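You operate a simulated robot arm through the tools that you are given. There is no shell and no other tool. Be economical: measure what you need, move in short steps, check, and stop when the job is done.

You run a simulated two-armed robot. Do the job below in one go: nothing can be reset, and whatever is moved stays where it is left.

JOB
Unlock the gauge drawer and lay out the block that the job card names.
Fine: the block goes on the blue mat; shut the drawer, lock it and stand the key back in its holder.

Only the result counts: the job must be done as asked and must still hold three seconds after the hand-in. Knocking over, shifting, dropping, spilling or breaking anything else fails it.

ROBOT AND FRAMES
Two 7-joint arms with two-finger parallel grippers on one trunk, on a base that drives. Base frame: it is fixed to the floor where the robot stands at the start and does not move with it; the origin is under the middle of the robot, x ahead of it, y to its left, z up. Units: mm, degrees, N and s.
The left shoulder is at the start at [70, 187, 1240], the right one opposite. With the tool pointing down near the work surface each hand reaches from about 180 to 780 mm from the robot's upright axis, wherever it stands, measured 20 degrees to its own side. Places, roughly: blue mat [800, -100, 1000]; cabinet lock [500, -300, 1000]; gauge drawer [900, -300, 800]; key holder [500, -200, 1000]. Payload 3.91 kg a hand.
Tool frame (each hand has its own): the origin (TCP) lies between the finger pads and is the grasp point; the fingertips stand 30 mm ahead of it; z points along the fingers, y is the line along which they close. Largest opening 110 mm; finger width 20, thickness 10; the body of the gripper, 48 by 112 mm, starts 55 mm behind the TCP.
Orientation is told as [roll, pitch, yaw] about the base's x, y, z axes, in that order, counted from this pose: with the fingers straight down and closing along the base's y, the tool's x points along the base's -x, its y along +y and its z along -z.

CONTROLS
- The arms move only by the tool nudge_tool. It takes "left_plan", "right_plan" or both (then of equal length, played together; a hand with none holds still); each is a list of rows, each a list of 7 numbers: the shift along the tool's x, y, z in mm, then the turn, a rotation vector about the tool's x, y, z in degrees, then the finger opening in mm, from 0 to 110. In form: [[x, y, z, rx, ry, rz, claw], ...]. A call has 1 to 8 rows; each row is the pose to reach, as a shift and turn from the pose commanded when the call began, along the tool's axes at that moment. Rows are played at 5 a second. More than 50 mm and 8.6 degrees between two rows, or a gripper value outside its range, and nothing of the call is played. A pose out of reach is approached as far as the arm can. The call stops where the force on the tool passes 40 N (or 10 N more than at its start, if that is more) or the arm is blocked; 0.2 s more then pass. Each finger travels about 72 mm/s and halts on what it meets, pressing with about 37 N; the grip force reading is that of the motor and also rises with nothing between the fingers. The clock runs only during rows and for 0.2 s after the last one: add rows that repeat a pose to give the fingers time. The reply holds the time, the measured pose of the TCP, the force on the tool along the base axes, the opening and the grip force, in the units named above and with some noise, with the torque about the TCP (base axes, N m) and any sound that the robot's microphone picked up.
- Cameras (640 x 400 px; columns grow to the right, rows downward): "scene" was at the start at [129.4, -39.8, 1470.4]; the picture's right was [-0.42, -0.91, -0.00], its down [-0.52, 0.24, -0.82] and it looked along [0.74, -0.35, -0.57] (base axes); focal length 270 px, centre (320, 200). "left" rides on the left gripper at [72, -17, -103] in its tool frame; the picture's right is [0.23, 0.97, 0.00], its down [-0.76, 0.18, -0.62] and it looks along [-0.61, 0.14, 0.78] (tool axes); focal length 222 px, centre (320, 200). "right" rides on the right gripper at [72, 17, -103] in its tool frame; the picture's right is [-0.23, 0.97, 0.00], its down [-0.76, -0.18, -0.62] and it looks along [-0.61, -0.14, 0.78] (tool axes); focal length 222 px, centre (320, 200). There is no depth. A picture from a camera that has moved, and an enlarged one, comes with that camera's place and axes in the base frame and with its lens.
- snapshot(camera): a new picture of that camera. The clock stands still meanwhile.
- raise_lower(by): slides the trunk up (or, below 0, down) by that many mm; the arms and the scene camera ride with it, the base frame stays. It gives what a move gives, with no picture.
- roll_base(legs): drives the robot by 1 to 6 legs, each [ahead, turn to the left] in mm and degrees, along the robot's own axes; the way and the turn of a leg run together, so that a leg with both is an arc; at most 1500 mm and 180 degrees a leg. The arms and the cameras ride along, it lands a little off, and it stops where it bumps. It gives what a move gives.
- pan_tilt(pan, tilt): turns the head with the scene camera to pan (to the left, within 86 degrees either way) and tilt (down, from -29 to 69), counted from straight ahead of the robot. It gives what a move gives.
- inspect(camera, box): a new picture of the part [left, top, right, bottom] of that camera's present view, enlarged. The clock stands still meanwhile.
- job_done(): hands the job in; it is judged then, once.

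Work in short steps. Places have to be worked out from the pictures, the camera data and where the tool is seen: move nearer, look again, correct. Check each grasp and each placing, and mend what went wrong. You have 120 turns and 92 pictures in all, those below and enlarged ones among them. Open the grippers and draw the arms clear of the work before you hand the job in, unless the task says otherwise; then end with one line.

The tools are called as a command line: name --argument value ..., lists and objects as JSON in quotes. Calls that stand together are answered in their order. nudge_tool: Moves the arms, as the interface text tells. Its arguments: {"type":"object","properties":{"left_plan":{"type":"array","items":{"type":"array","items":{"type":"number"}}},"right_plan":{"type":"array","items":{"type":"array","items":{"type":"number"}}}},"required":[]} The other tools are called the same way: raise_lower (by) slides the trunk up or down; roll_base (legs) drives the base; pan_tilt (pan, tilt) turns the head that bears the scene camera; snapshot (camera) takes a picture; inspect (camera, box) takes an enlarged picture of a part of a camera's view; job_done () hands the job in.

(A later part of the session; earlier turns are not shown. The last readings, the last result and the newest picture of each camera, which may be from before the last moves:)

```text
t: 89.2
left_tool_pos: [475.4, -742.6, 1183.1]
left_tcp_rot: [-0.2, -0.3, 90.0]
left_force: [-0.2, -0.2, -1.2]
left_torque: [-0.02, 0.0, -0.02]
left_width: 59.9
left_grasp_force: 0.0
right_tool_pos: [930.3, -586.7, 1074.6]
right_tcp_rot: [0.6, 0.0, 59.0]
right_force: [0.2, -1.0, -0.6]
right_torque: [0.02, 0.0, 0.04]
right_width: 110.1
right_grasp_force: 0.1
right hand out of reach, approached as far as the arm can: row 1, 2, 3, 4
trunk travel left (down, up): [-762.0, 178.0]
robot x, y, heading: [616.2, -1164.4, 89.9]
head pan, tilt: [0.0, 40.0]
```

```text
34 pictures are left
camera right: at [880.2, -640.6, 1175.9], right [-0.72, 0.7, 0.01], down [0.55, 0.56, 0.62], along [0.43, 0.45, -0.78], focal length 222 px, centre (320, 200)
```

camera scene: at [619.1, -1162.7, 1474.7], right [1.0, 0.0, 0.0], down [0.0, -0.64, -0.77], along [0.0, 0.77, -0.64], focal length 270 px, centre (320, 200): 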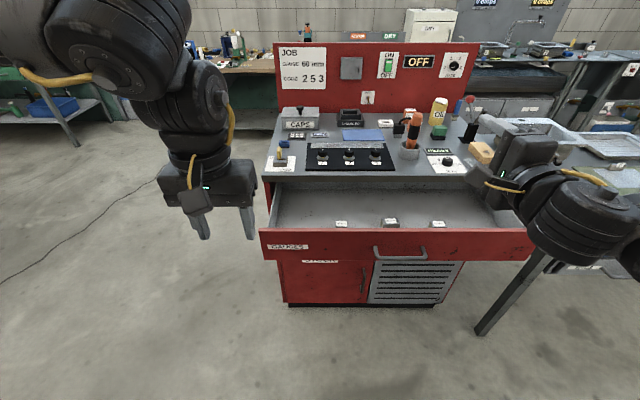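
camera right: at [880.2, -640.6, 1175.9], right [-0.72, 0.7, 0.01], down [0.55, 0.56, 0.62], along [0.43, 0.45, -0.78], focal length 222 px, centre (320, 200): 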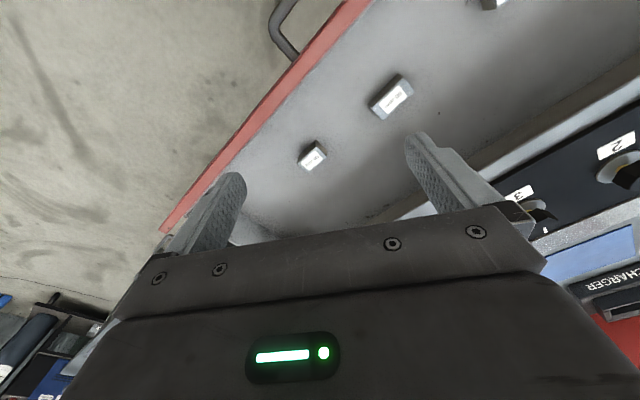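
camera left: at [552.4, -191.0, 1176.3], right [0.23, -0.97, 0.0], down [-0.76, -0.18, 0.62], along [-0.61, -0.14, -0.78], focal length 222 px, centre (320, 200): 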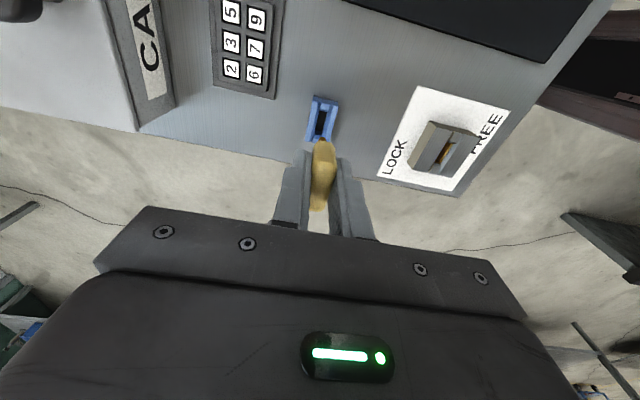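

Still limited. The block view is good, so I zoom to measure it.

inspect --camera "right" --box '[260, 40, 460, 200]'

nudge_tool --right_plan '[[0, 0, 0, 0, 0, 8.5, 110], [0, 0, 0, 0, 0, 17, 110], [0, 0, 0, 0, 0, 25.5, 110], [0, 0, 0, 0, 0, 34, 110], [0, 0, 0, 0, 0, 42.5, 110], [0, 0, 0, 0, 0, 51, 110], [0, 0, 0, 0, 0, 59, 110]]'

```text
2.50 times, centred on (360, 120) of right
camera zoom: at [880.2, -640.6, 1175.9], right [-0.72, 0.7, 0.01], down [0.55, 0.56, 0.62], along [0.43, 0.45, -0.78], focal length 555 px, centre (220, 400)
```

zoom: 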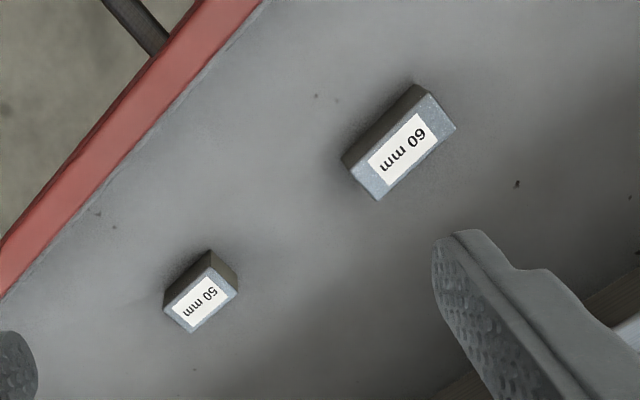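

```text
t: 90.8
left_tool_pos: [476.6, -742.9, 1182.1]
left_tcp_rot: [-0.1, -0.4, 90.0]
left_force: [0.0, -0.9, -0.2]
left_torque: [0.01, 0.0, -0.01]
left_width: 59.8
left_grasp_force: 0.1
right_tool_pos: [1196.4, -571.2, 1120.4]
right_tcp_rot: [0.2, 0.5, 1.3]
right_force: [-0.3, -0.2, -0.3]
right_torque: [-0.01, -0.01, 0.0]
right_width: 109.7
right_grasp_force: 0.0
right hand out of reach, approached as far as the arm can: row 1, 2, 3, 4, 5, 6, 7
trunk travel left (down, up): [-762.0, 178.0]
robot x, y, heading: [621.0, -1164.6, 89.9]
head pan, tilt: [0.0, 40.0]
```

The right wrist evidently prefers the other yaw direction (same as the left). Rotate back with −rz.

nudge_tool --right_plan '[[5, 0, 0, 0, 0, -8.5, 110], [10, 0, 0, 0, 0, -17, 110], [20, 0, 0, 0, 0, -25.5, 110], [30, 0, 0, 0, 0, -34, 110], [50, 0, 0, 0, 0, -42.5, 110], [75, 0, 0, 0, 0, -51, 110], [100, 0, 0, 0, 0, -59.5, 110], [130, 0, 0, 0, 0, -68, 110]]'

nudge_tool --right_plan '[[0, 20, 0, 0, 0, -8.5, 110], [0, 40, 0, 0, 0, -17, 110], [0, 60, 0, 0, 0, -25.5, 110], [0, 85, 0, 0, 0, -34, 110], [0, 110, 0, 0, 0, -42.5, 110]]'

```text
t: 92.7
left_tool_pos: [474.4, -742.6, 1182.6]
left_tcp_rot: [-0.2, -0.5, 90.0]
left_force: [0.1, 0.3, -0.2]
left_torque: [0.0, -0.05, -0.02]
left_width: 59.9
left_grasp_force: 0.1
right_tool_pos: [1061.8, -575.6, 1114.4]
right_tcp_rot: [0.4, -0.1, 68.0]
right_force: [0.1, -0.4, -0.2]
right_torque: [-0.03, 0.02, -0.02]
right_width: 110.2
right_grasp_force: 0.0
trunk travel left (down, up): [-762.0, 178.0]
robot x, y, heading: [620.5, -1170.4, 89.9]
head pan, tilt: [0.0, 40.0]
```

```text
t: 93.8
left_tool_pos: [475.8, -742.1, 1183.8]
left_tcp_rot: [-0.1, -0.4, 90.0]
left_force: [-0.8, 0.6, 0.5]
left_torque: [0.02, 0.01, 0.01]
left_width: 60.2
left_grasp_force: 0.2
right_tool_pos: [973.9, -562.7, 1108.7]
right_tcp_rot: [0.3, -0.7, 110.6]
right_force: [-0.6, 0.0, -0.4]
right_torque: [0.0, -0.02, 0.01]
right_width: 109.9
right_grasp_force: 0.1
right hand out of reach, approached as far as the arm can: row 4, 5
trunk travel left (down, up): [-762.0, 178.0]
robot x, y, heading: [617.6, -1164.9, 90.1]
head pan, tilt: [0.0, 40.0]
```

Yaw 110 works. Now move inward and down toward the block.

nudge_tool --right_plan '[[-5, 23, 25, 0, 0, 0, 110], [-11, 46, 50, 0, 0, 0, 110], [-16, 69, 75, 0, 0, 0, 110], [-22, 92, 99, 0, 0, 0, 110]]'

snapshot --camera "right"

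```text
t: 94.8
left_tool_pos: [476.8, -742.3, 1181.6]
left_tcp_rot: [-0.1, -0.4, 89.9]
left_force: [0.1, -0.3, -0.1]
left_torque: [0.02, 0.0, 0.03]
left_width: 60.0
left_grasp_force: 0.1
right_tool_pos: [915.9, -609.4, 1030.8]
right_tcp_rot: [0.4, -0.6, 110.5]
right_force: [0.9, 0.3, 1.2]
right_torque: [-0.02, -0.01, -0.04]
right_width: 110.0
right_grasp_force: 0.0
right hand out of reach, approached as far as the arm can: row 1, 2, 3, 4
trunk travel left (down, up): [-762.0, 178.0]
robot x, y, heading: [621.4, -1166.7, 89.9]
head pan, tilt: [0.0, 40.0]
```

```text
32 pictures are left
camera right: at [925.8, -684.2, 1131.9], right [-0.99, -0.13, 0.01], down [-0.09, 0.77, 0.63], along [-0.09, 0.62, -0.78], focal length 222 px, centre (320, 200)
```

right: 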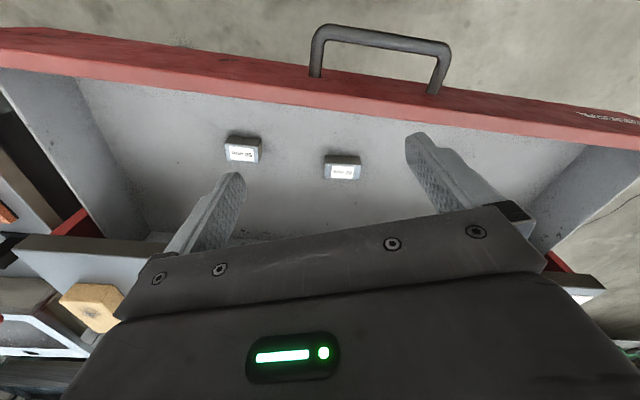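

The limit seems tied to forward extension at this lateral offset. Try moving back 50 and inward 60 first, adding yaw.

nudge_tool --right_plan '[[30, 20, 0, 0, 0, 0, 110], [50, 40, 0, 0, 0, 0, 110], [50, 70, 0, 0, 0, -6, 110], [50, 85, 0, 0, 0, -14, 110]]'

```text
t: 95.8
left_tool_pos: [476.7, -742.0, 1184.6]
left_tcp_rot: [-0.2, -0.4, 90.0]
left_force: [-0.5, -0.2, 0.3]
left_torque: [0.0, 0.0, 0.0]
left_width: 60.0
left_grasp_force: 0.1
right_tool_pos: [857.4, -689.1, 1032.8]
right_tcp_rot: [0.4, -0.7, 124.5]
right_force: [-0.5, -0.4, 0.3]
right_torque: [-0.01, 0.0, 0.0]
right_width: 109.9
right_grasp_force: 0.0
right hand out of reach, approached as far as the arm can: row 4
trunk travel left (down, up): [-762.0, 178.0]
robot x, y, heading: [618.5, -1167.0, 90.0]
head pan, tilt: [0.0, 40.0]
```

Reached (857,-689). The 60 block is ≈ (858,-505, top 835), ~60×24 mm, long axis along x (yaw ≈ +5.6°). I drive 110 forward and rotate to yaw ≈185 so the fingers close across its width.

roll_base --legs '[[110, 0]]'

nudge_tool --right_plan '[[0, 0, 0, 0, 0, -8, 110], [0, 0, 0, 0, 0, -16, 110], [0, 0, 0, 0, 0, -24, 110], [0, 0, 0, 0, 0, -32, 110], [0, 0, 0, 0, 0, -40, 110], [0, 0, 0, 0, 0, -48, 110], [0, 0, 0, 0, 0, -56, 110], [0, 0, 0, 0, 0, -61, 110]]'

raise_lower --by -100

snapshot --camera "right"

```text
t: 97.0
left_tool_pos: [476.2, -633.2, 1183.3]
left_tcp_rot: [-0.1, -0.5, 89.9]
left_force: [0.4, -0.2, 0.1]
left_torque: [0.02, 0.02, -0.02]
left_width: 60.1
left_grasp_force: 0.1
right_tool_pos: [856.5, -579.2, 1034.2]
right_tcp_rot: [0.3, -0.8, 124.6]
right_force: [0.5, 0.7, 0.8]
right_torque: [-0.02, 0.01, -0.01]
right_width: 110.0
right_grasp_force: 0.1
trunk travel left (down, up): [-762.0, 178.0]
robot x, y, heading: [618.5, -1056.1, 90.2]
head pan, tilt: [0.0, 40.0]
```

```text
t: 98.8
left_tool_pos: [475.9, -632.0, 1183.5]
left_tcp_rot: [-0.2, -0.4, 89.9]
left_force: [0.2, -0.6, 0.2]
left_torque: [0.0, 0.05, 0.01]
left_width: 60.1
left_grasp_force: 0.0
right_tool_pos: [857.3, -578.4, 1032.7]
right_tcp_rot: [-0.4, -0.7, -174.4]
right_force: [-0.4, 0.5, 0.9]
right_torque: [0.0, -0.01, -0.01]
right_width: 110.0
right_grasp_force: 0.1
trunk travel left (down, up): [-762.0, 178.0]
robot x, y, heading: [621.5, -1052.4, 90.2]
head pan, tilt: [0.0, 40.0]
```

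```text
t: 99.9
left_tool_pos: [474.8, -631.6, 1092.5]
left_tcp_rot: [-0.2, -0.4, 90.0]
left_force: [-0.7, 0.5, 0.6]
left_torque: [-0.02, 0.01, 0.02]
left_width: 59.8
left_grasp_force: 0.0
right_tool_pos: [857.8, -577.7, 945.2]
right_tcp_rot: [-0.6, -0.6, -174.5]
right_force: [0.2, -0.2, 6.4]
right_torque: [-0.42, -0.12, -0.01]
right_width: 109.7
right_grasp_force: 0.1
trunk travel left (down, up): [-672.0, 268.0]
robot x, y, heading: [619.1, -1053.3, 90.2]
head pan, tilt: [0.0, 40.0]
stopped: the force on the tool passed its limit at 59 N (the readings are from after the stop); the commanded pose is now the measured one
```

```text
31 pictures are left
camera right: at [931.9, -588.6, 1047.1], right [-0.13, -0.99, -0.01], down [-0.77, 0.1, 0.63], along [-0.63, 0.09, -0.77], focal length 222 px, centre (320, 200)
```

right: 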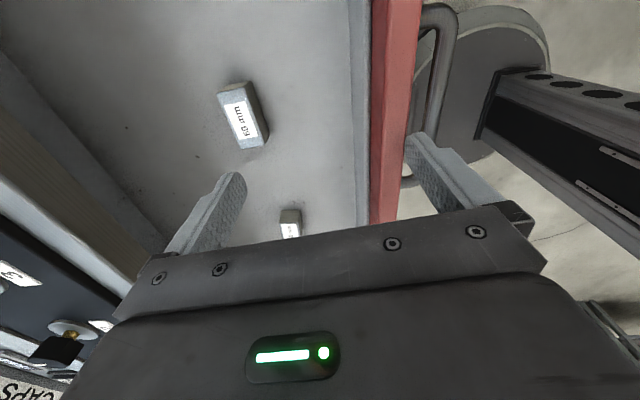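

The rear finger brushed the drawer's front rim (rim top z≈915). I lift 30 mm, move over the block at y≈-505 and narrow the opening.

nudge_tool --right_plan '[[0, 0, -30, 0, 0, 0, 110], [6, -36, -30, 0, 0, 0, 80], [12, -72, -30, 0, 0, 0, 60], [12, -72, -30, 0, 0, 0, 60]]'

snapshot --camera "right"

snapshot --camera "scene"

```text
t: 100.9
left_tool_pos: [475.8, -632.4, 1093.6]
left_tcp_rot: [-0.3, -0.4, 90.1]
left_force: [-0.2, -0.7, -0.8]
left_torque: [0.02, -0.05, 0.02]
left_width: 59.7
left_grasp_force: 0.1
right_tool_pos: [880.8, -519.1, 980.4]
right_tcp_rot: [-0.8, -0.7, -174.5]
right_force: [0.1, -0.7, -0.5]
right_torque: [-0.02, 0.01, -0.02]
right_width: 59.9
right_grasp_force: 0.0
right hand out of reach, approached as far as the arm can: row 2, 3, 4
trunk travel left (down, up): [-672.0, 268.0]
robot x, y, heading: [619.4, -1053.7, 89.7]
head pan, tilt: [0.0, 40.0]
```

```text
30 pictures are left
camera right: at [955.6, -530.3, 1081.1], right [-0.13, -0.99, -0.01], down [-0.77, 0.1, 0.63], along [-0.63, 0.09, -0.77], focal length 222 px, centre (320, 200)
```

right: 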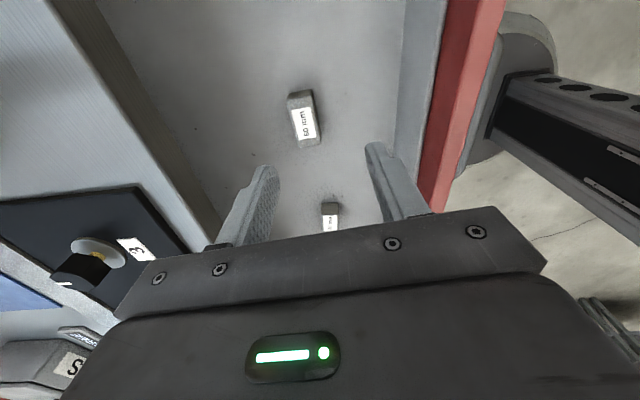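

```text
29 pictures are left
camera scene: at [618.4, -922.5, 1384.4], right [1.0, 0.0, 0.0], down [0.0, -0.64, -0.77], along [0.0, 0.77, -0.64], focal length 270 px, centre (320, 200)
```

scene: 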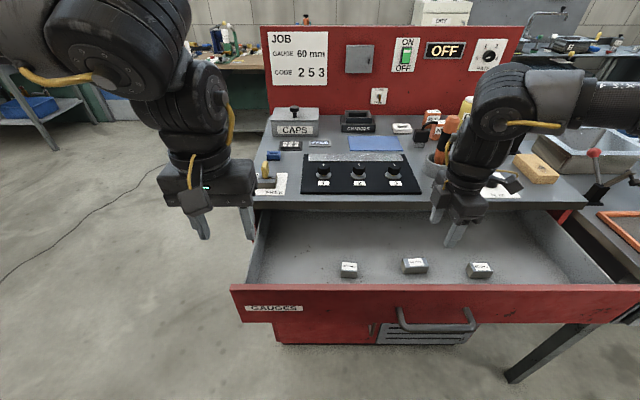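

Combined rays put the 60 block's top at ≈(859,-495,811). I raise and retract the left hand (it would hit the drawer front when lowering), and shift the right hand via the base: turn left 2.4°, 13 mm ahead.

nudge_tool --left_plan '[[20, 0, -40, 0, 0, 0, 60], [40, 0, -80, 0, 0, 0, 60], [60, 0, -120, 0, 0, 0, 60], [70, 0, -160, 0, 0, 0, 60]]'

roll_base --legs '[[13, 2.4]]'

raise_lower --by -90

snapshot --camera "right"

```text
t: 101.9
left_tool_pos: [480.7, -717.0, 1243.2]
left_tcp_rot: [-0.2, -0.4, 90.2]
left_force: [-1.0, -0.6, 0.5]
left_torque: [-0.01, 0.03, 0.03]
left_width: 59.7
left_grasp_force: 0.0
left hand out of reach, approached as far as the arm can: row 4
right_tool_pos: [881.0, -521.8, 979.5]
right_tcp_rot: [-0.8, -0.6, -174.4]
right_force: [0.2, -0.2, 0.2]
right_torque: [0.01, 0.01, 0.0]
right_width: 60.1
right_grasp_force: 0.0
trunk travel left (down, up): [-672.0, 268.0]
robot x, y, heading: [619.2, -1051.2, 89.9]
head pan, tilt: [0.0, 40.0]
```

```text
t: 102.7
left_tool_pos: [468.8, -709.5, 1242.1]
left_tcp_rot: [-0.1, -0.7, 92.4]
left_force: [0.7, -0.1, 1.0]
left_torque: [0.01, 0.01, 0.01]
left_width: 60.0
left_grasp_force: 0.0
right_tool_pos: [860.0, -497.5, 981.4]
right_tcp_rot: [-0.7, -0.8, -172.2]
right_force: [0.0, 0.0, -0.2]
right_torque: [0.0, 0.02, 0.0]
right_width: 59.9
right_grasp_force: 0.1
trunk travel left (down, up): [-672.0, 268.0]
robot x, y, heading: [621.4, -1044.3, 92.4]
head pan, tilt: [0.0, 40.0]
```

```text
t: 104.0
left_tool_pos: [466.4, -707.7, 1153.5]
left_tcp_rot: [-0.2, -0.5, 92.4]
left_force: [0.6, -0.3, -0.1]
left_torque: [0.02, -0.03, 0.01]
left_width: 59.9
left_grasp_force: 0.0
right_tool_pos: [858.6, -496.0, 889.5]
right_tcp_rot: [-0.7, -0.8, -172.2]
right_force: [0.4, 0.4, -0.1]
right_torque: [-0.01, -0.03, -0.02]
right_width: 59.8
right_grasp_force: 0.0
trunk travel left (down, up): [-582.0, 358.0]
robot x, y, heading: [619.6, -1043.5, 92.3]
head pan, tilt: [0.0, 40.0]
```

```text
28 pictures are left
camera right: at [934.3, -504.0, 990.9], right [-0.09, -1.0, -0.01], down [-0.77, 0.07, 0.63], along [-0.63, 0.07, -0.77], focal length 222 px, centre (320, 200)
```

right: 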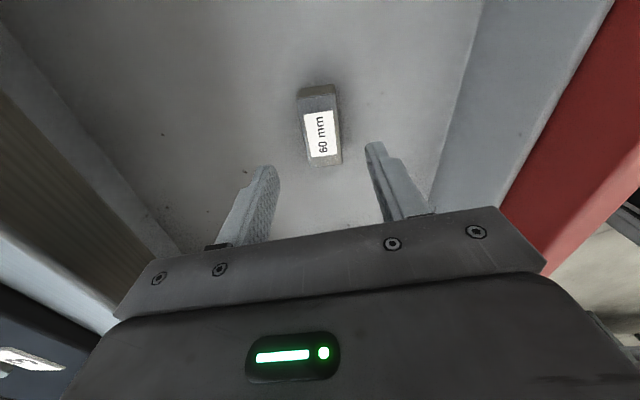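

Block is centred between the fingers; align by rotating +5° about the tool axis, then lower with the trunk 60 mm.

nudge_tool --right_plan '[[0, 0, 0, 0, 0, 5, 60], [0, 0, 0, 0, 0, 5, 60]]'

raise_lower --by -60

snapshot --camera "right"

```text
t: 104.6
left_tool_pos: [467.7, -707.4, 1152.7]
left_tcp_rot: [-0.2, -0.5, 92.4]
left_force: [0.6, 0.2, 0.0]
left_torque: [0.01, -0.01, 0.06]
left_width: 59.9
left_grasp_force: 0.1
right_tool_pos: [858.4, -496.6, 889.9]
right_tcp_rot: [-0.6, -0.9, -177.3]
right_force: [0.4, -0.1, 0.3]
right_torque: [0.0, -0.01, 0.01]
right_width: 59.8
right_grasp_force: 0.0
trunk travel left (down, up): [-582.0, 358.0]
robot x, y, heading: [618.9, -1043.6, 92.5]
head pan, tilt: [0.0, 40.0]
```

```text
t: 105.6
left_tool_pos: [466.7, -708.1, 1092.2]
left_tcp_rot: [-0.1, -0.5, 92.3]
left_force: [-0.2, -0.3, -1.0]
left_torque: [0.01, 0.04, 0.03]
left_width: 60.0
left_grasp_force: 0.1
right_tool_pos: [859.1, -495.7, 828.8]
right_tcp_rot: [-0.6, -0.8, -177.2]
right_force: [-0.3, 0.3, -0.6]
right_torque: [0.04, 0.0, 0.0]
right_width: 60.2
right_grasp_force: 0.1
trunk travel left (down, up): [-522.0, 418.0]
robot x, y, heading: [619.9, -1040.3, 92.4]
head pan, tilt: [0.0, 40.0]
```

```text
27 pictures are left
camera right: at [933.3, -510.5, 930.9], right [-0.18, -0.98, -0.01], down [-0.76, 0.13, 0.64], along [-0.62, 0.12, -0.77], focal length 222 px, centre (320, 200)
```

right: 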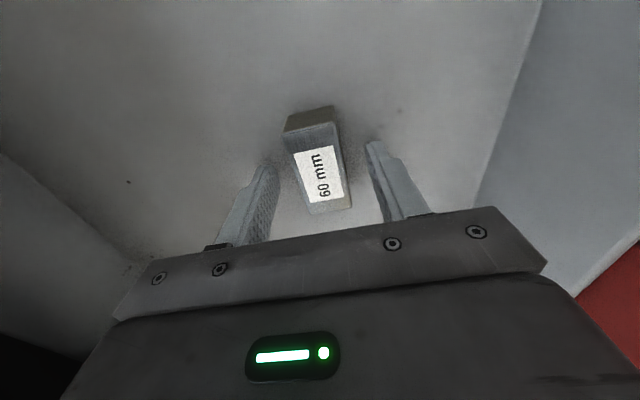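

Good. Lower 8 mm more and close on the block.

raise_lower --by -8

nudge_tool --right_plan '[[0, 0, 0, 0, 0, 0, 45], [0, 0, 0, 0, 0, 0, 30], [0, 0, 0, 0, 0, 0, 15], [0, 0, 0, 0, 0, 0, 5], [0, 0, 0, 0, 0, 0, 0]]'

snapshot --camera "right"

```text
t: 106.2
left_tool_pos: [467.2, -707.6, 1085.4]
left_tcp_rot: [-0.3, -0.5, 92.4]
left_force: [0.2, -0.7, -0.3]
left_torque: [0.0, 0.01, 0.02]
left_width: 60.0
left_grasp_force: 0.1
right_tool_pos: [858.6, -496.5, 822.4]
right_tcp_rot: [-0.6, -0.8, -177.1]
right_force: [2.3, 1.0, 9.3]
right_torque: [-0.32, -0.16, 0.07]
right_width: 59.7
right_grasp_force: 0.1
trunk travel left (down, up): [-514.0, 426.0]
robot x, y, heading: [619.0, -1037.6, 92.2]
head pan, tilt: [0.0, 40.0]
```

```text
t: 107.3
left_tool_pos: [467.2, -708.3, 1085.8]
left_tcp_rot: [-0.3, -0.6, 92.5]
left_force: [-0.5, -0.6, -0.7]
left_torque: [0.04, -0.01, 0.0]
left_width: 60.0
left_grasp_force: 0.0
right_tool_pos: [860.2, -497.3, 823.8]
right_tcp_rot: [-0.7, -0.8, -177.3]
right_force: [7.9, 1.2, 12.9]
right_torque: [-0.29, -0.46, 0.11]
right_width: 29.6
right_grasp_force: 36.9
trunk travel left (down, up): [-514.0, 426.0]
robot x, y, heading: [620.4, -1038.6, 92.3]
head pan, tilt: [0.0, 40.0]
```

```text
26 pictures are left
camera right: at [933.9, -511.2, 923.5], right [-0.18, -0.98, -0.01], down [-0.76, 0.13, 0.64], along [-0.62, 0.12, -0.77], focal length 222 px, centre (320, 200)
```

right: 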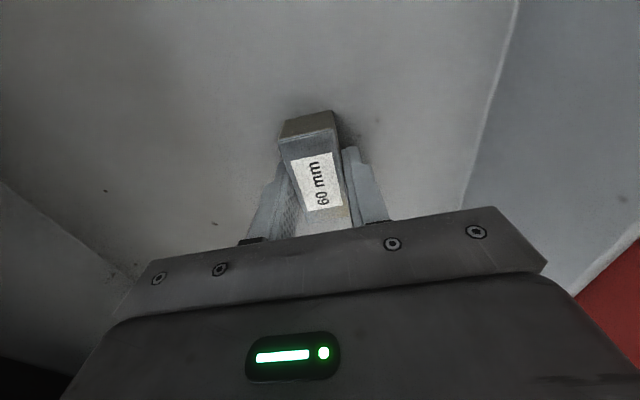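

Block gripped (29.6 mm). Lift it with the trunk by 225 mm and verify it is held.

raise_lower --by 225

snapshot --camera "scene"

```text
t: 109.7
left_tool_pos: [466.9, -705.7, 1309.3]
left_tcp_rot: [-0.2, -0.4, 92.4]
left_force: [0.1, -0.4, 0.3]
left_torque: [0.0, -0.01, -0.01]
left_width: 59.8
left_grasp_force: 0.1
right_tool_pos: [859.3, -496.3, 1045.2]
right_tcp_rot: [-0.6, -0.8, -177.2]
right_force: [0.7, 0.6, -4.3]
right_torque: [0.02, -0.01, 0.0]
right_width: 29.9
right_grasp_force: 36.7
trunk travel left (down, up): [-739.0, 201.0]
robot x, y, heading: [620.0, -1040.4, 92.4]
head pan, tilt: [0.0, 40.0]
```

```text
25 pictures are left
camera scene: at [613.8, -908.2, 1451.2], right [1.0, 0.04, 0.0], down [0.03, -0.64, -0.77], along [-0.03, 0.77, -0.64], focal length 270 px, centre (320, 200)
```

scene: 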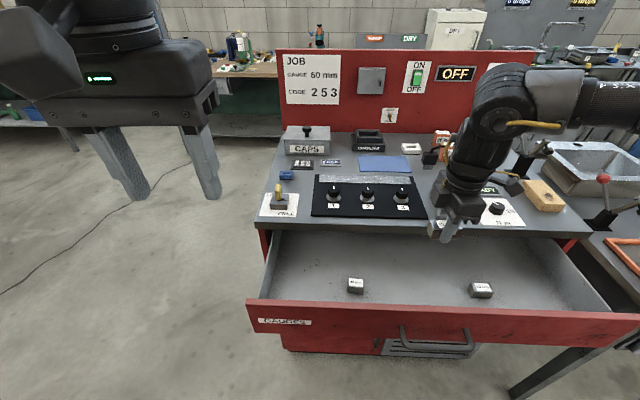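

Block is held. Now bring the left fist down in front of the drawer face at about (640,-720,905).

nudge_tool --left_plan '[[3, -22, 40, 0, 0, 0, 40], [6, -44, 80, 0, 0, 0, 20], [9, -66, 120, 0, 0, 0, 0], [12, -88, 160, 0, 0, 0, 0], [15, -110, 200, 0, 0, 0, 0], [18, -132, 240, 0, 0, 0, 0], [20, -152, 280, 0, 0, 0, 0], [21, -172, 320, 0, 0, 0, 0]]'

nudge_tool --left_plan '[[0, 0, 40, 0, 0, 0, 0], [0, 0, 84, 0, 0, 0, 0]]'

snapshot --camera "left"

```text
t: 111.5
left_tool_pos: [640.7, -716.2, 988.6]
left_tcp_rot: [-0.3, -0.3, 92.4]
left_force: [1.4, 0.5, -0.3]
left_torque: [-0.04, -0.04, 0.0]
left_width: 0.0
left_grasp_force: 36.7
right_tool_pos: [859.5, -495.3, 1046.4]
right_tcp_rot: [-0.6, -0.9, -177.2]
right_force: [-0.2, -0.2, -3.3]
right_torque: [0.01, 0.03, 0.02]
right_width: 29.9
right_grasp_force: 36.5
trunk travel left (down, up): [-739.0, 201.0]
robot x, y, heading: [619.2, -1043.0, 92.4]
head pan, tilt: [0.0, 40.0]
```

```text
t: 112.1
left_tool_pos: [642.6, -716.4, 906.5]
left_tcp_rot: [-0.2, -0.4, 92.4]
left_force: [-1.3, -0.5, 0.7]
left_torque: [-0.01, -0.03, 0.01]
left_width: 0.1
left_grasp_force: 37.4
right_tool_pos: [860.1, -494.9, 1046.3]
right_tcp_rot: [-0.6, -0.8, -177.2]
right_force: [1.1, -0.1, -4.9]
right_torque: [0.01, 0.02, 0.01]
right_width: 30.1
right_grasp_force: 36.7
trunk travel left (down, up): [-739.0, 201.0]
robot x, y, heading: [618.0, -1040.4, 92.3]
head pan, tilt: [0.0, 40.0]
```

```text
24 pictures are left
camera left: at [661.6, -789.0, 1007.8], right [-0.96, -0.27, 0.0], down [-0.21, 0.75, 0.63], along [-0.16, 0.61, -0.78], focal length 222 px, centre (320, 200)
```

left: 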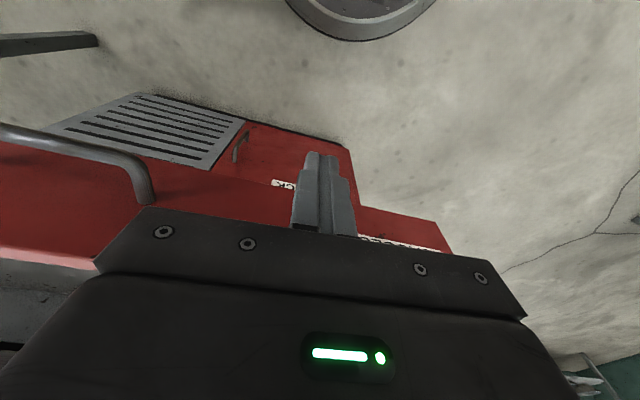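

Fist is ready before the drawer face. Drive forward 250 mm, pushing the drawer in.

roll_base --legs '[[250, 0]]'

snapshot --camera "scene"

```text
t: 114.0
left_tool_pos: [630.9, -465.3, 907.5]
left_tcp_rot: [-0.2, -0.4, 92.2]
left_force: [0.0, 0.1, 0.3]
left_torque: [0.0, -0.01, 0.02]
left_width: 0.5
left_grasp_force: 36.9
right_tool_pos: [849.6, -244.2, 1046.5]
right_tcp_rot: [-0.6, -0.8, -177.3]
right_force: [0.0, -0.5, -4.4]
right_torque: [0.01, -0.01, -0.01]
right_width: 30.0
right_grasp_force: 36.9
trunk travel left (down, up): [-739.0, 201.0]
robot x, y, heading: [610.3, -787.2, 92.3]
head pan, tilt: [0.0, 40.0]
```

```text
23 pictures are left
camera scene: at [603.9, -656.8, 1451.4], right [1.0, 0.04, 0.0], down [0.02, -0.64, -0.77], along [-0.03, 0.77, -0.64], focal length 270 px, centre (320, 200)
```

scene: 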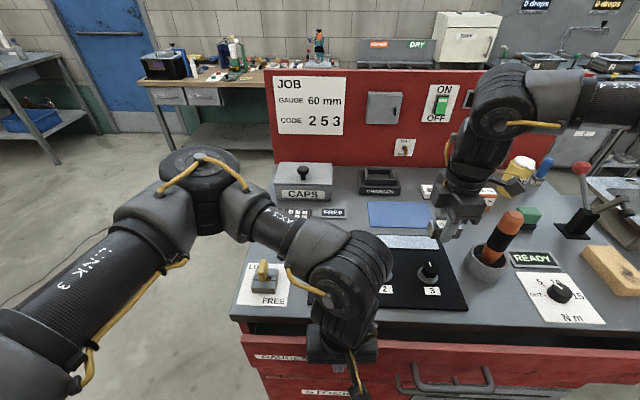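

Nearly shut; drive 50 mm more gently.

roll_base --legs '[[50, 0]]'

snapshot --camera "scene"

```text
t: 115.0
left_tool_pos: [630.5, -420.0, 904.8]
left_tcp_rot: [-0.2, 0.5, 91.7]
left_force: [0.1, -0.1, -0.4]
left_torque: [-0.03, 0.0, -0.03]
left_width: 0.0
left_grasp_force: 37.0
right_tool_pos: [849.4, -192.2, 1044.3]
right_tcp_rot: [-0.3, -0.7, -177.4]
right_force: [-0.4, 0.4, -4.6]
right_torque: [-0.01, 0.01, 0.0]
right_width: 29.9
right_grasp_force: 37.0
trunk travel left (down, up): [-739.0, 201.0]
robot x, y, heading: [607.1, -741.1, 92.2]
head pan, tilt: [0.0, 40.0]
stopped in leg 1: the force on the tool passed its limit at 76 N (the readings are from after the stop); the commanded pose is now the measured one
```

```text
22 pictures are left
camera scene: at [601.4, -603.7, 1450.7], right [1.0, 0.04, 0.0], down [0.03, -0.64, -0.76], along [-0.03, 0.76, -0.65], focal length 270 px, centre (320, 200)
```

scene: 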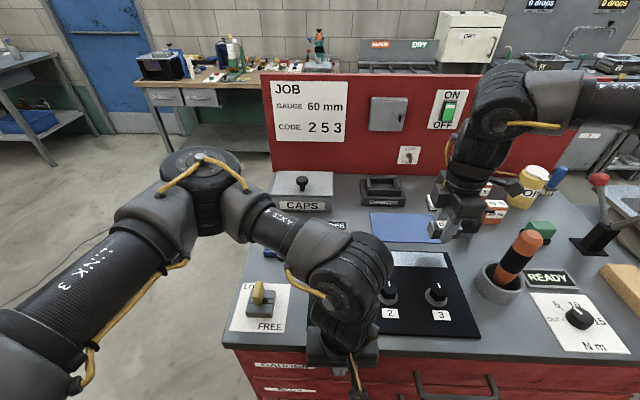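

Drawer is stopped shut (76 N at the stop). Raise the left hand clear, and view the mat from the right hand.

nudge_tool --left_plan '[[20, 0, 0, 0, 0, 0, 0], [40, 0, -30, 0, 0, 0, 0], [60, 0, -75, 0, 0, 0, 0], [60, 20, -120, 0, 0, 0, 0], [60, 40, -165, 0, 0, 0, 0], [60, 60, -210, 0, 0, 0, 0], [60, 80, -250, 0, 0, 0, 60]]'

snapshot --camera "right"

snapshot --camera "scene"

```text
t: 116.6
left_tool_pos: [548.3, -485.0, 1154.9]
left_tcp_rot: [-0.3, 0.5, 91.7]
left_force: [0.1, 0.6, 0.1]
left_torque: [0.0, -0.05, 0.01]
left_width: 53.5
left_grasp_force: 0.1
right_tool_pos: [847.4, -195.4, 1045.6]
right_tcp_rot: [-0.6, -0.7, -177.4]
right_force: [-0.9, 0.1, -3.4]
right_torque: [-0.02, 0.0, 0.02]
right_width: 29.5
right_grasp_force: 36.9
trunk travel left (down, up): [-739.0, 201.0]
robot x, y, heading: [607.0, -742.0, 92.1]
head pan, tilt: [0.0, 40.0]
```

```text
21 pictures are left
camera right: at [921.4, -210.2, 1147.7], right [-0.18, -0.98, -0.01], down [-0.76, 0.14, 0.63], along [-0.62, 0.12, -0.77], focal length 222 px, centre (320, 200)
```

right: 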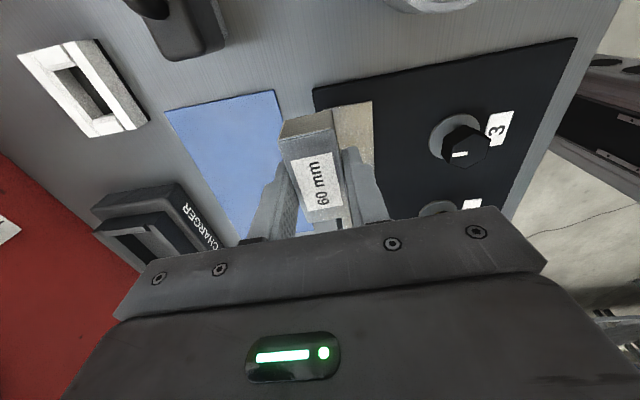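

```text
20 pictures are left
camera scene: at [600.0, -608.3, 1451.2], right [1.0, 0.04, 0.0], down [0.03, -0.64, -0.77], along [-0.03, 0.77, -0.64], focal length 270 px, centre (320, 200)
```

scene: 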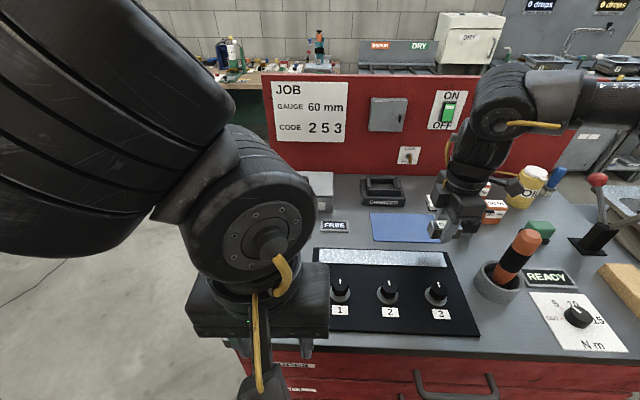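

Mat spans x≈738–882, y≈-164…-62 (z≈949). Move the right hand −40 x, +82 y with the arm.

nudge_tool --right_plan '[[-12, -28, 0, 0, 0, 0, 0], [-24, -56, 0, 0, 0, 0, 0], [-36, -84, 0, 0, 0, 0, 0], [-36, -84, 0, 0, 0, 0, 0]]'

```text
t: 117.6
left_tool_pos: [550.6, -484.7, 1154.6]
left_tcp_rot: [-0.3, 0.4, 91.7]
left_force: [0.7, -0.1, 0.3]
left_torque: [0.0, -0.01, -0.02]
left_width: 60.0
left_grasp_force: 0.1
right_tool_pos: [862.7, -175.8, 1054.3]
right_tcp_rot: [-0.6, -0.9, -177.4]
right_force: [-1.0, 0.4, -4.2]
right_torque: [0.0, 0.04, -0.01]
right_width: 29.6
right_grasp_force: 36.9
right hand out of reach, approached as far as the arm can: row 1, 2, 3, 4
trunk travel left (down, up): [-739.0, 201.0]
robot x, y, heading: [610.2, -742.2, 92.1]
head pan, tilt: [0.0, 40.0]
```

Arm limit again; use the base: turn left 5.1° and drive 40 mm.

roll_base --legs '[[0, 5.1], [40, 0]]'

snapshot --camera "right"

```text
t: 119.0
left_tool_pos: [526.2, -461.9, 1157.9]
left_tcp_rot: [-0.1, -0.2, 96.7]
left_force: [0.1, -0.6, 0.2]
left_torque: [0.08, 0.05, 0.0]
left_width: 59.8
left_grasp_force: 0.1
right_tool_pos: [810.0, -124.7, 1059.8]
right_tcp_rot: [-1.2, -1.0, -172.3]
right_force: [0.1, -1.5, -3.4]
right_torque: [0.07, 0.08, 0.01]
right_width: 29.9
right_grasp_force: 37.0
trunk travel left (down, up): [-739.0, 201.0]
robot x, y, heading: [597.9, -697.7, 97.1]
head pan, tilt: [0.0, 40.0]
```

```text
19 pictures are left
camera right: at [885.9, -134.1, 1160.5], right [-0.09, -1.0, -0.02], down [-0.77, 0.06, 0.64], along [-0.64, 0.07, -0.77], focal length 222 px, centre (320, 200)
```

right: 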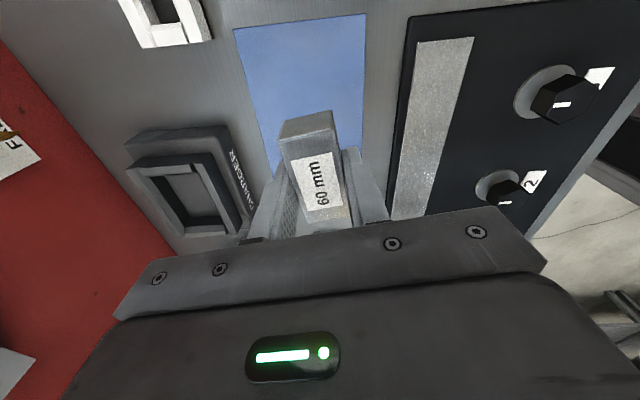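

Block is over the mat (x≈810, y≈-125, mat y −164…−62). Lower with the trunk 72 mm, then feel for contact.

raise_lower --by -72

raise_lower --by -5

```text
t: 120.1
left_tool_pos: [523.7, -454.2, 1083.8]
left_tcp_rot: [-0.2, 0.2, 96.6]
left_force: [-0.4, -0.2, 0.5]
left_torque: [-0.03, 0.01, 0.03]
left_width: 60.0
left_grasp_force: 0.0
right_tool_pos: [807.2, -119.0, 983.8]
right_tcp_rot: [-0.8, -0.9, -172.3]
right_force: [0.5, 0.0, -4.9]
right_torque: [0.0, 0.06, 0.03]
right_width: 30.0
right_grasp_force: 37.1
trunk travel left (down, up): [-667.0, 273.0]
robot x, y, heading: [601.3, -703.2, 97.1]
head pan, tilt: [0.0, 40.0]
```

```text
t: 120.6
left_tool_pos: [523.3, -455.5, 1079.4]
left_tcp_rot: [-0.3, 0.0, 96.6]
left_force: [0.7, 0.0, -0.1]
left_torque: [0.01, 0.01, 0.0]
left_width: 60.0
left_grasp_force: 0.1
right_tool_pos: [807.9, -118.9, 984.6]
right_tcp_rot: [-1.2, -0.8, -172.6]
right_force: [11.0, 8.1, 38.6]
right_torque: [-0.55, -0.85, 0.35]
right_width: 29.6
right_grasp_force: 36.7
trunk travel left (down, up): [-662.0, 278.0]
robot x, y, heading: [601.7, -698.3, 97.4]
head pan, tilt: [0.0, 40.0]
```

Contact. Relieve 3 mm, open, and lift the right hand straight up.

raise_lower --by 3

nudge_tool --right_plan '[[0, 0, 0, 0, 0, 0, 34], [0, 0, 0, 0, 0, 0, 40], [0, 0, 0, 0, 0, 0, 50], [0, 0, 0, 0, 0, 0, 50]]'

raise_lower --by 120

snapshot --camera "right"

```text
t: 121.1
left_tool_pos: [523.4, -454.5, 1081.5]
left_tcp_rot: [-0.2, 0.1, 96.8]
left_force: [0.1, -1.0, -0.5]
left_torque: [0.0, -0.01, 0.0]
left_width: 60.1
left_grasp_force: 0.0
right_tool_pos: [807.4, -118.8, 983.4]
right_tcp_rot: [-1.1, -0.9, -172.4]
right_force: [9.9, 11.3, 33.2]
right_torque: [-0.3, -0.82, 0.12]
right_width: 30.0
right_grasp_force: 37.0
trunk travel left (down, up): [-665.0, 275.0]
robot x, y, heading: [602.5, -699.8, 97.4]
head pan, tilt: [0.0, 40.0]
```

```text
t: 121.9
left_tool_pos: [523.3, -452.0, 1080.2]
left_tcp_rot: [-0.2, 0.3, 96.7]
left_force: [0.3, -0.8, 0.0]
left_torque: [0.0, -0.01, -0.01]
left_width: 60.1
left_grasp_force: 0.0
right_tool_pos: [805.8, -114.2, 983.5]
right_tcp_rot: [-1.5, -0.8, -172.3]
right_force: [2.2, 5.0, 6.4]
right_torque: [-0.04, -0.14, 0.15]
right_width: 47.4
right_grasp_force: 0.0
trunk travel left (down, up): [-665.0, 275.0]
robot x, y, heading: [604.9, -705.7, 97.6]
head pan, tilt: [0.0, 40.0]
stopped in row 3 (right hand): the force on the tool passed its limit at 49 N (the readings are from after the stop); the commanded pose is now the measured one
```

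```text
t: 123.4
left_tool_pos: [524.0, -451.3, 1202.2]
left_tcp_rot: [-0.2, 0.2, 96.7]
left_force: [0.3, -0.6, 0.1]
left_torque: [-0.02, 0.0, 0.01]
left_width: 60.1
left_grasp_force: 0.0
right_tool_pos: [806.6, -114.7, 1103.3]
right_tcp_rot: [-1.2, -0.9, -172.3]
right_force: [0.1, -0.1, 0.2]
right_torque: [-0.03, 0.0, 0.0]
right_width: 50.1
right_grasp_force: 0.0
trunk travel left (down, up): [-785.0, 155.0]
robot x, y, heading: [600.0, -699.4, 97.2]
head pan, tilt: [0.0, 40.0]
```

```text
18 pictures are left
camera right: at [882.5, -124.0, 1204.3], right [-0.09, -1.0, -0.02], down [-0.77, 0.06, 0.64], along [-0.63, 0.07, -0.77], focal length 222 px, centre (320, 200)
```

right: 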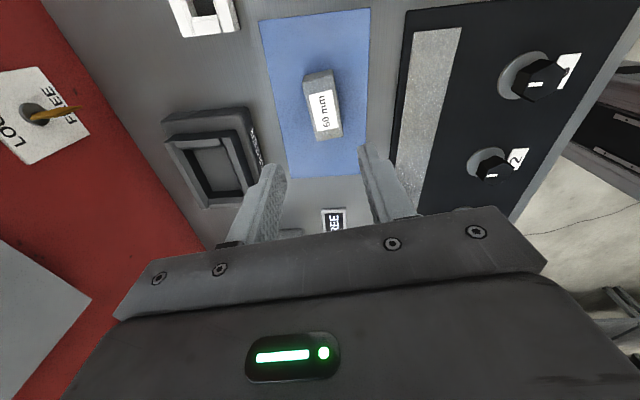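

Block is flat on the mat. I raise the right hand further, then return the base to about (615,-762), heading 90 for re-locking with the left hand.

nudge_tool --right_plan '[[0, 0, -40, 0, 0, 0, 50], [0, 0, -80, 0, 0, 0, 50], [0, 0, -110, 0, 0, 0, 50]]'

roll_base --legs '[[-65, 0], [0, -7.2]]'

snapshot --camera "left"

```text
t: 124.2
left_tool_pos: [524.1, -454.9, 1202.0]
left_tcp_rot: [-0.1, 0.2, 96.7]
left_force: [-0.2, 0.1, 0.9]
left_torque: [0.02, 0.01, 0.0]
left_width: 59.8
left_grasp_force: 0.1
right_tool_pos: [821.4, -129.7, 1209.6]
right_tcp_rot: [-1.5, -1.1, -172.4]
right_force: [0.5, -0.2, -0.2]
right_torque: [0.01, 0.01, 0.0]
right_width: 50.0
right_grasp_force: 0.0
right hand out of reach, approached as far as the arm can: row 2, 3
trunk travel left (down, up): [-785.0, 155.0]
robot x, y, heading: [603.1, -701.5, 97.3]
head pan, tilt: [0.0, 40.0]
```

```text
t: 125.8
left_tool_pos: [560.0, -506.9, 1200.2]
left_tcp_rot: [-0.3, 0.4, 89.6]
left_force: [-0.4, -0.3, -0.2]
left_torque: [-0.03, 0.0, -0.02]
left_width: 59.8
left_grasp_force: 0.1
right_tool_pos: [895.8, -221.7, 1207.6]
right_tcp_rot: [-1.3, -0.9, -179.4]
right_force: [-0.2, 1.4, -0.4]
right_torque: [-0.02, 0.0, 0.0]
right_width: 49.8
right_grasp_force: 0.0
trunk travel left (down, up): [-785.0, 155.0]
robot x, y, heading: [612.5, -772.3, 90.0]
head pan, tilt: [0.0, 40.0]
```

```text
17 pictures are left
camera left: at [576.6, -578.7, 1303.2], right [-0.98, -0.22, 0.0], down [-0.18, 0.77, 0.62], along [-0.13, 0.6, -0.79], focal length 222 px, centre (320, 200)
```

left: 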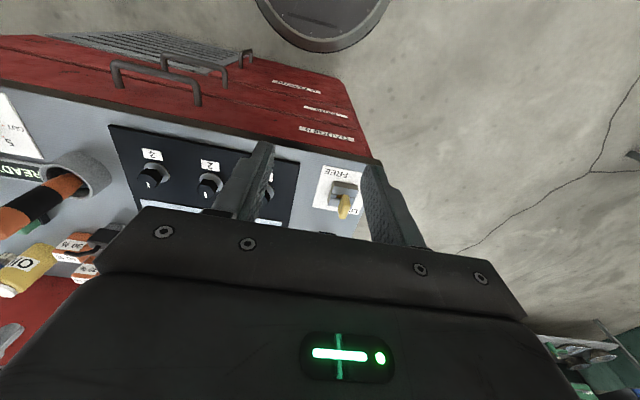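

Drawer looks shut. Move the left hand (yaw 90) above the key in the lock.

nudge_tool --left_plan '[[-34, 17, 20, 0, 0, 0, 60], [-68, 34, 40, 0, 0, 0, 60], [-102, 50, 60, 0, 0, 0, 60], [-136, 67, 85, 0, 0, 0, 60], [-168, 83.7, 115, 0, 0, 0, 60], [-168, 83.7, 140, 0, 0, 0, 60], [-168, 83.7, 140, 0, 0, 0, 60]]'

inspect --camera "left" --box '[220, 60, 420, 220]'

```text
t: 127.4
left_tool_pos: [479.9, -342.4, 1059.2]
left_tcp_rot: [-0.2, 0.2, 89.6]
left_force: [-0.1, 0.7, -0.2]
left_torque: [0.02, -0.05, 0.02]
left_width: 60.2
left_grasp_force: 0.2
right_tool_pos: [898.1, -226.6, 1208.6]
right_tcp_rot: [-1.5, -1.1, -179.3]
right_force: [0.4, 1.3, 0.1]
right_torque: [0.0, 0.01, 0.02]
right_width: 50.2
right_grasp_force: 0.0
trunk travel left (down, up): [-785.0, 155.0]
robot x, y, heading: [610.0, -767.1, 90.0]
head pan, tilt: [0.0, 40.0]
```

```text
2.50 times, centred on (320, 140) of left
camera zoom: at [495.5, -413.8, 1161.7], right [-0.98, -0.22, 0.0], down [-0.18, 0.77, 0.62], along [-0.13, 0.6, -0.78], focal length 555 px, centre (320, 350)
```

zoom: 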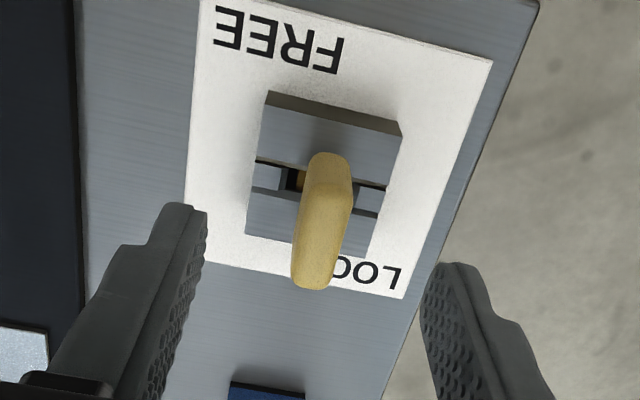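

Key centred. Descend to z≈1008 and grip.

nudge_tool --left_plan '[[0, 0, 25, 0, 0, 0, 60], [0, 0, 50, 0, 0, 0, 60], [0, 0, 51, 0, 0, 0, 40], [0, 0, 51, 0, 0, 0, 25], [0, 0, 51, 0, 0, 0, 12], [0, 0, 51, 0, 0, 0, 0], [0, 0, 51, 0, 0, 0, 0]]'

inspect --camera "left" --box '[220, 60, 420, 220]'

```text
t: 129.0
left_tool_pos: [480.5, -343.3, 1009.2]
left_tcp_rot: [-0.3, 0.2, 89.5]
left_force: [-2.8, 0.3, 1.7]
left_torque: [0.0, 0.09, 0.05]
left_width: 13.3
left_grasp_force: 36.9
right_tool_pos: [897.6, -226.5, 1208.7]
right_tcp_rot: [-1.4, -1.1, -179.3]
right_force: [0.2, -0.3, -0.7]
right_torque: [0.0, -0.01, 0.0]
right_width: 50.5
right_grasp_force: 0.1
trunk travel left (down, up): [-785.0, 155.0]
robot x, y, heading: [608.9, -764.7, 90.3]
head pan, tilt: [0.0, 40.0]
```

```text
2.50 times, centred on (320, 140) of left
camera zoom: at [496.5, -415.4, 1111.9], right [-0.98, -0.22, 0.0], down [-0.18, 0.77, 0.62], along [-0.13, 0.6, -0.79], focal length 555 px, centre (320, 350)
```

zoom: 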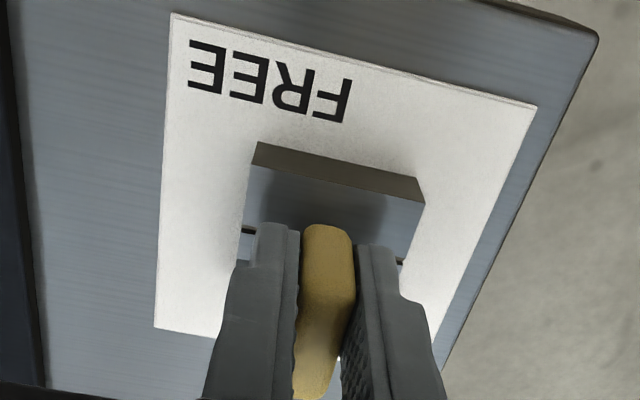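

The grip is ~4.5 mm off-centre along the key head compared with before; re-centre (open, shift +y 4.5, close).

nudge_tool --left_plan '[[0, 0, 0, 0, 0, 0, 22], [0, 0, 0, 0, 0, 0, 24], [-4.5, 0, 0, 0, 0, 0, 24], [-4.5, 0, 0, 0, 0, 0, 24], [-4.5, 0, 0, 0, 0, 0, 8], [-4.5, 0, 0, 0, 0, 0, 0], [-4.5, 0, 0, 0, 0, 0, 0]]'

nudge_tool --left_plan '[[0, 0, 0, 0, 0, -8, 0], [0, 0, 0, 0, 0, -16, 0], [0, 0, 0, 0, 0, -24, 0], [0, 0, 0, 0, 0, -32, 0]]'

```text
t: 130.6
left_tool_pos: [480.6, -339.0, 1007.9]
left_tcp_rot: [-0.3, 0.1, 89.7]
left_force: [-3.8, 0.5, 2.2]
left_torque: [0.04, 0.14, 0.04]
left_width: 13.2
left_grasp_force: 36.8
right_tool_pos: [896.9, -227.0, 1209.1]
right_tcp_rot: [-1.4, -1.0, -179.3]
right_force: [-0.3, -0.6, 0.2]
right_torque: [-0.02, 0.02, 0.01]
right_width: 50.1
right_grasp_force: 0.1
trunk travel left (down, up): [-785.0, 155.0]
robot x, y, heading: [610.4, -765.9, 90.3]
head pan, tilt: [0.0, 40.0]
```

```text
t: 131.6
left_tool_pos: [480.5, -340.2, 1008.5]
left_tcp_rot: [-0.1, 0.4, 121.6]
left_force: [-4.7, -1.3, 0.9]
left_torque: [-0.06, 0.2, -0.04]
left_width: 13.0
left_grasp_force: 37.2
right_tool_pos: [896.3, -227.3, 1209.1]
right_tcp_rot: [-1.6, -1.1, -179.4]
right_force: [0.0, 0.4, -0.4]
right_torque: [-0.01, -0.03, 0.0]
right_width: 50.1
right_grasp_force: 0.1
trunk travel left (down, up): [-785.0, 155.0]
robot x, y, heading: [608.9, -763.5, 90.1]
head pan, tilt: [0.0, 40.0]
```

Turns smoothly. Continue to yaw 180 (LOCK).

nudge_tool --left_plan '[[0, 0, 0, 0, 0, -8, 0], [0, 0, 0, 0, 0, -16, 0], [0, 0, 0, 0, 0, -24, 0], [0, 0, 0, 0, 0, -32, 0], [0, 0, 0, 0, 0, -40, 0], [0, 0, 0, 0, 0, -48, 0], [0, 0, 0, 0, 0, -55, 0], [0, 0, 0, 0, 0, -58.5, 0]]'

inspect --camera "left" --box '[220, 60, 420, 220]'

```text
t: 133.4
left_tool_pos: [480.7, -339.3, 1009.9]
left_tcp_rot: [0.2, 0.1, -179.7]
left_force: [0.4, 0.2, 0.4]
left_torque: [0.0, 0.01, 0.02]
left_width: 13.1
left_grasp_force: 37.1
right_tool_pos: [898.1, -225.9, 1208.2]
right_tcp_rot: [-1.5, -1.1, -179.3]
right_force: [-0.5, 0.3, 0.1]
right_torque: [0.05, 0.0, 0.01]
right_width: 50.0
right_grasp_force: 0.0
trunk travel left (down, up): [-785.0, 155.0]
robot x, y, heading: [608.8, -766.4, 90.3]
head pan, tilt: [0.0, 40.0]
```

```text
2.50 times, centred on (320, 140) of left
camera zoom: at [553.2, -320.8, 1111.6], right [0.23, -0.97, 0.01], down [-0.76, -0.18, 0.62], along [-0.6, -0.15, -0.78], focal length 555 px, centre (320, 350)
```

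zoom: 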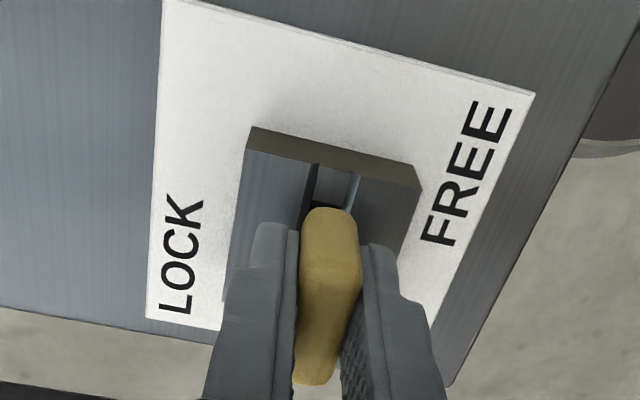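

Key is at LOCK. Lift it out straight up.

nudge_tool --left_plan '[[0, 0, -8, 0, 0, 0, 0], [0, 0, -20, 0, 0, 0, 0], [0, 0, -40, 0, 0, 0, 0], [0, 0, -63, 0, 0, 0, 0], [0, 0, -63, 0, 0, 0, 0]]'

snapshot --camera "scene"

snapshot --camera "left"

```text
t: 134.6
left_tool_pos: [479.7, -337.3, 1072.3]
left_tcp_rot: [0.3, 0.4, -180.0]
left_force: [-0.1, -0.2, -0.4]
left_torque: [0.0, -0.01, 0.01]
left_width: 12.9
left_grasp_force: 37.1
right_tool_pos: [898.1, -225.7, 1208.4]
right_tcp_rot: [-1.4, -1.1, -179.2]
right_force: [0.9, 0.0, -0.1]
right_torque: [-0.01, 0.03, 0.0]
right_width: 50.3
right_grasp_force: 0.1
trunk travel left (down, up): [-785.0, 155.0]
robot x, y, heading: [610.9, -766.0, 90.1]
head pan, tilt: [0.0, 40.0]
```

```text
13 pictures are left
camera scene: at [609.8, -633.9, 1497.3], right [1.0, 0.0, 0.0], down [0.0, -0.64, -0.77], along [0.0, 0.77, -0.64], focal length 270 px, centre (320, 200)
```

scene: 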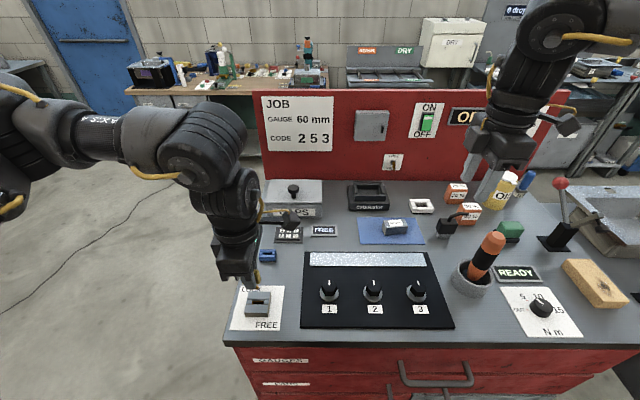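

```text
12 pictures are left
camera left: at [552.3, -319.4, 1174.9], right [0.23, -0.97, 0.01], down [-0.76, -0.18, 0.62], along [-0.6, -0.15, -0.78], focal length 222 px, centre (320, 200)
```

left: 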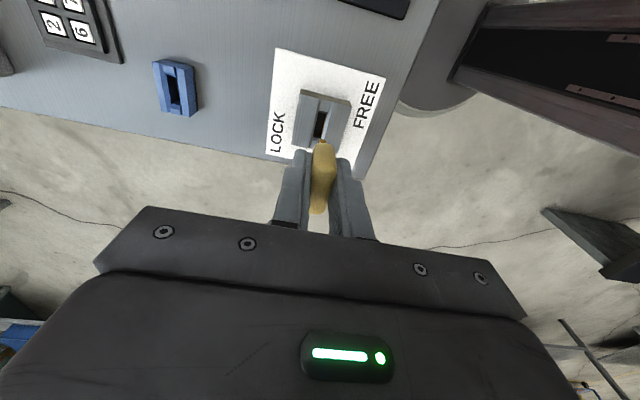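

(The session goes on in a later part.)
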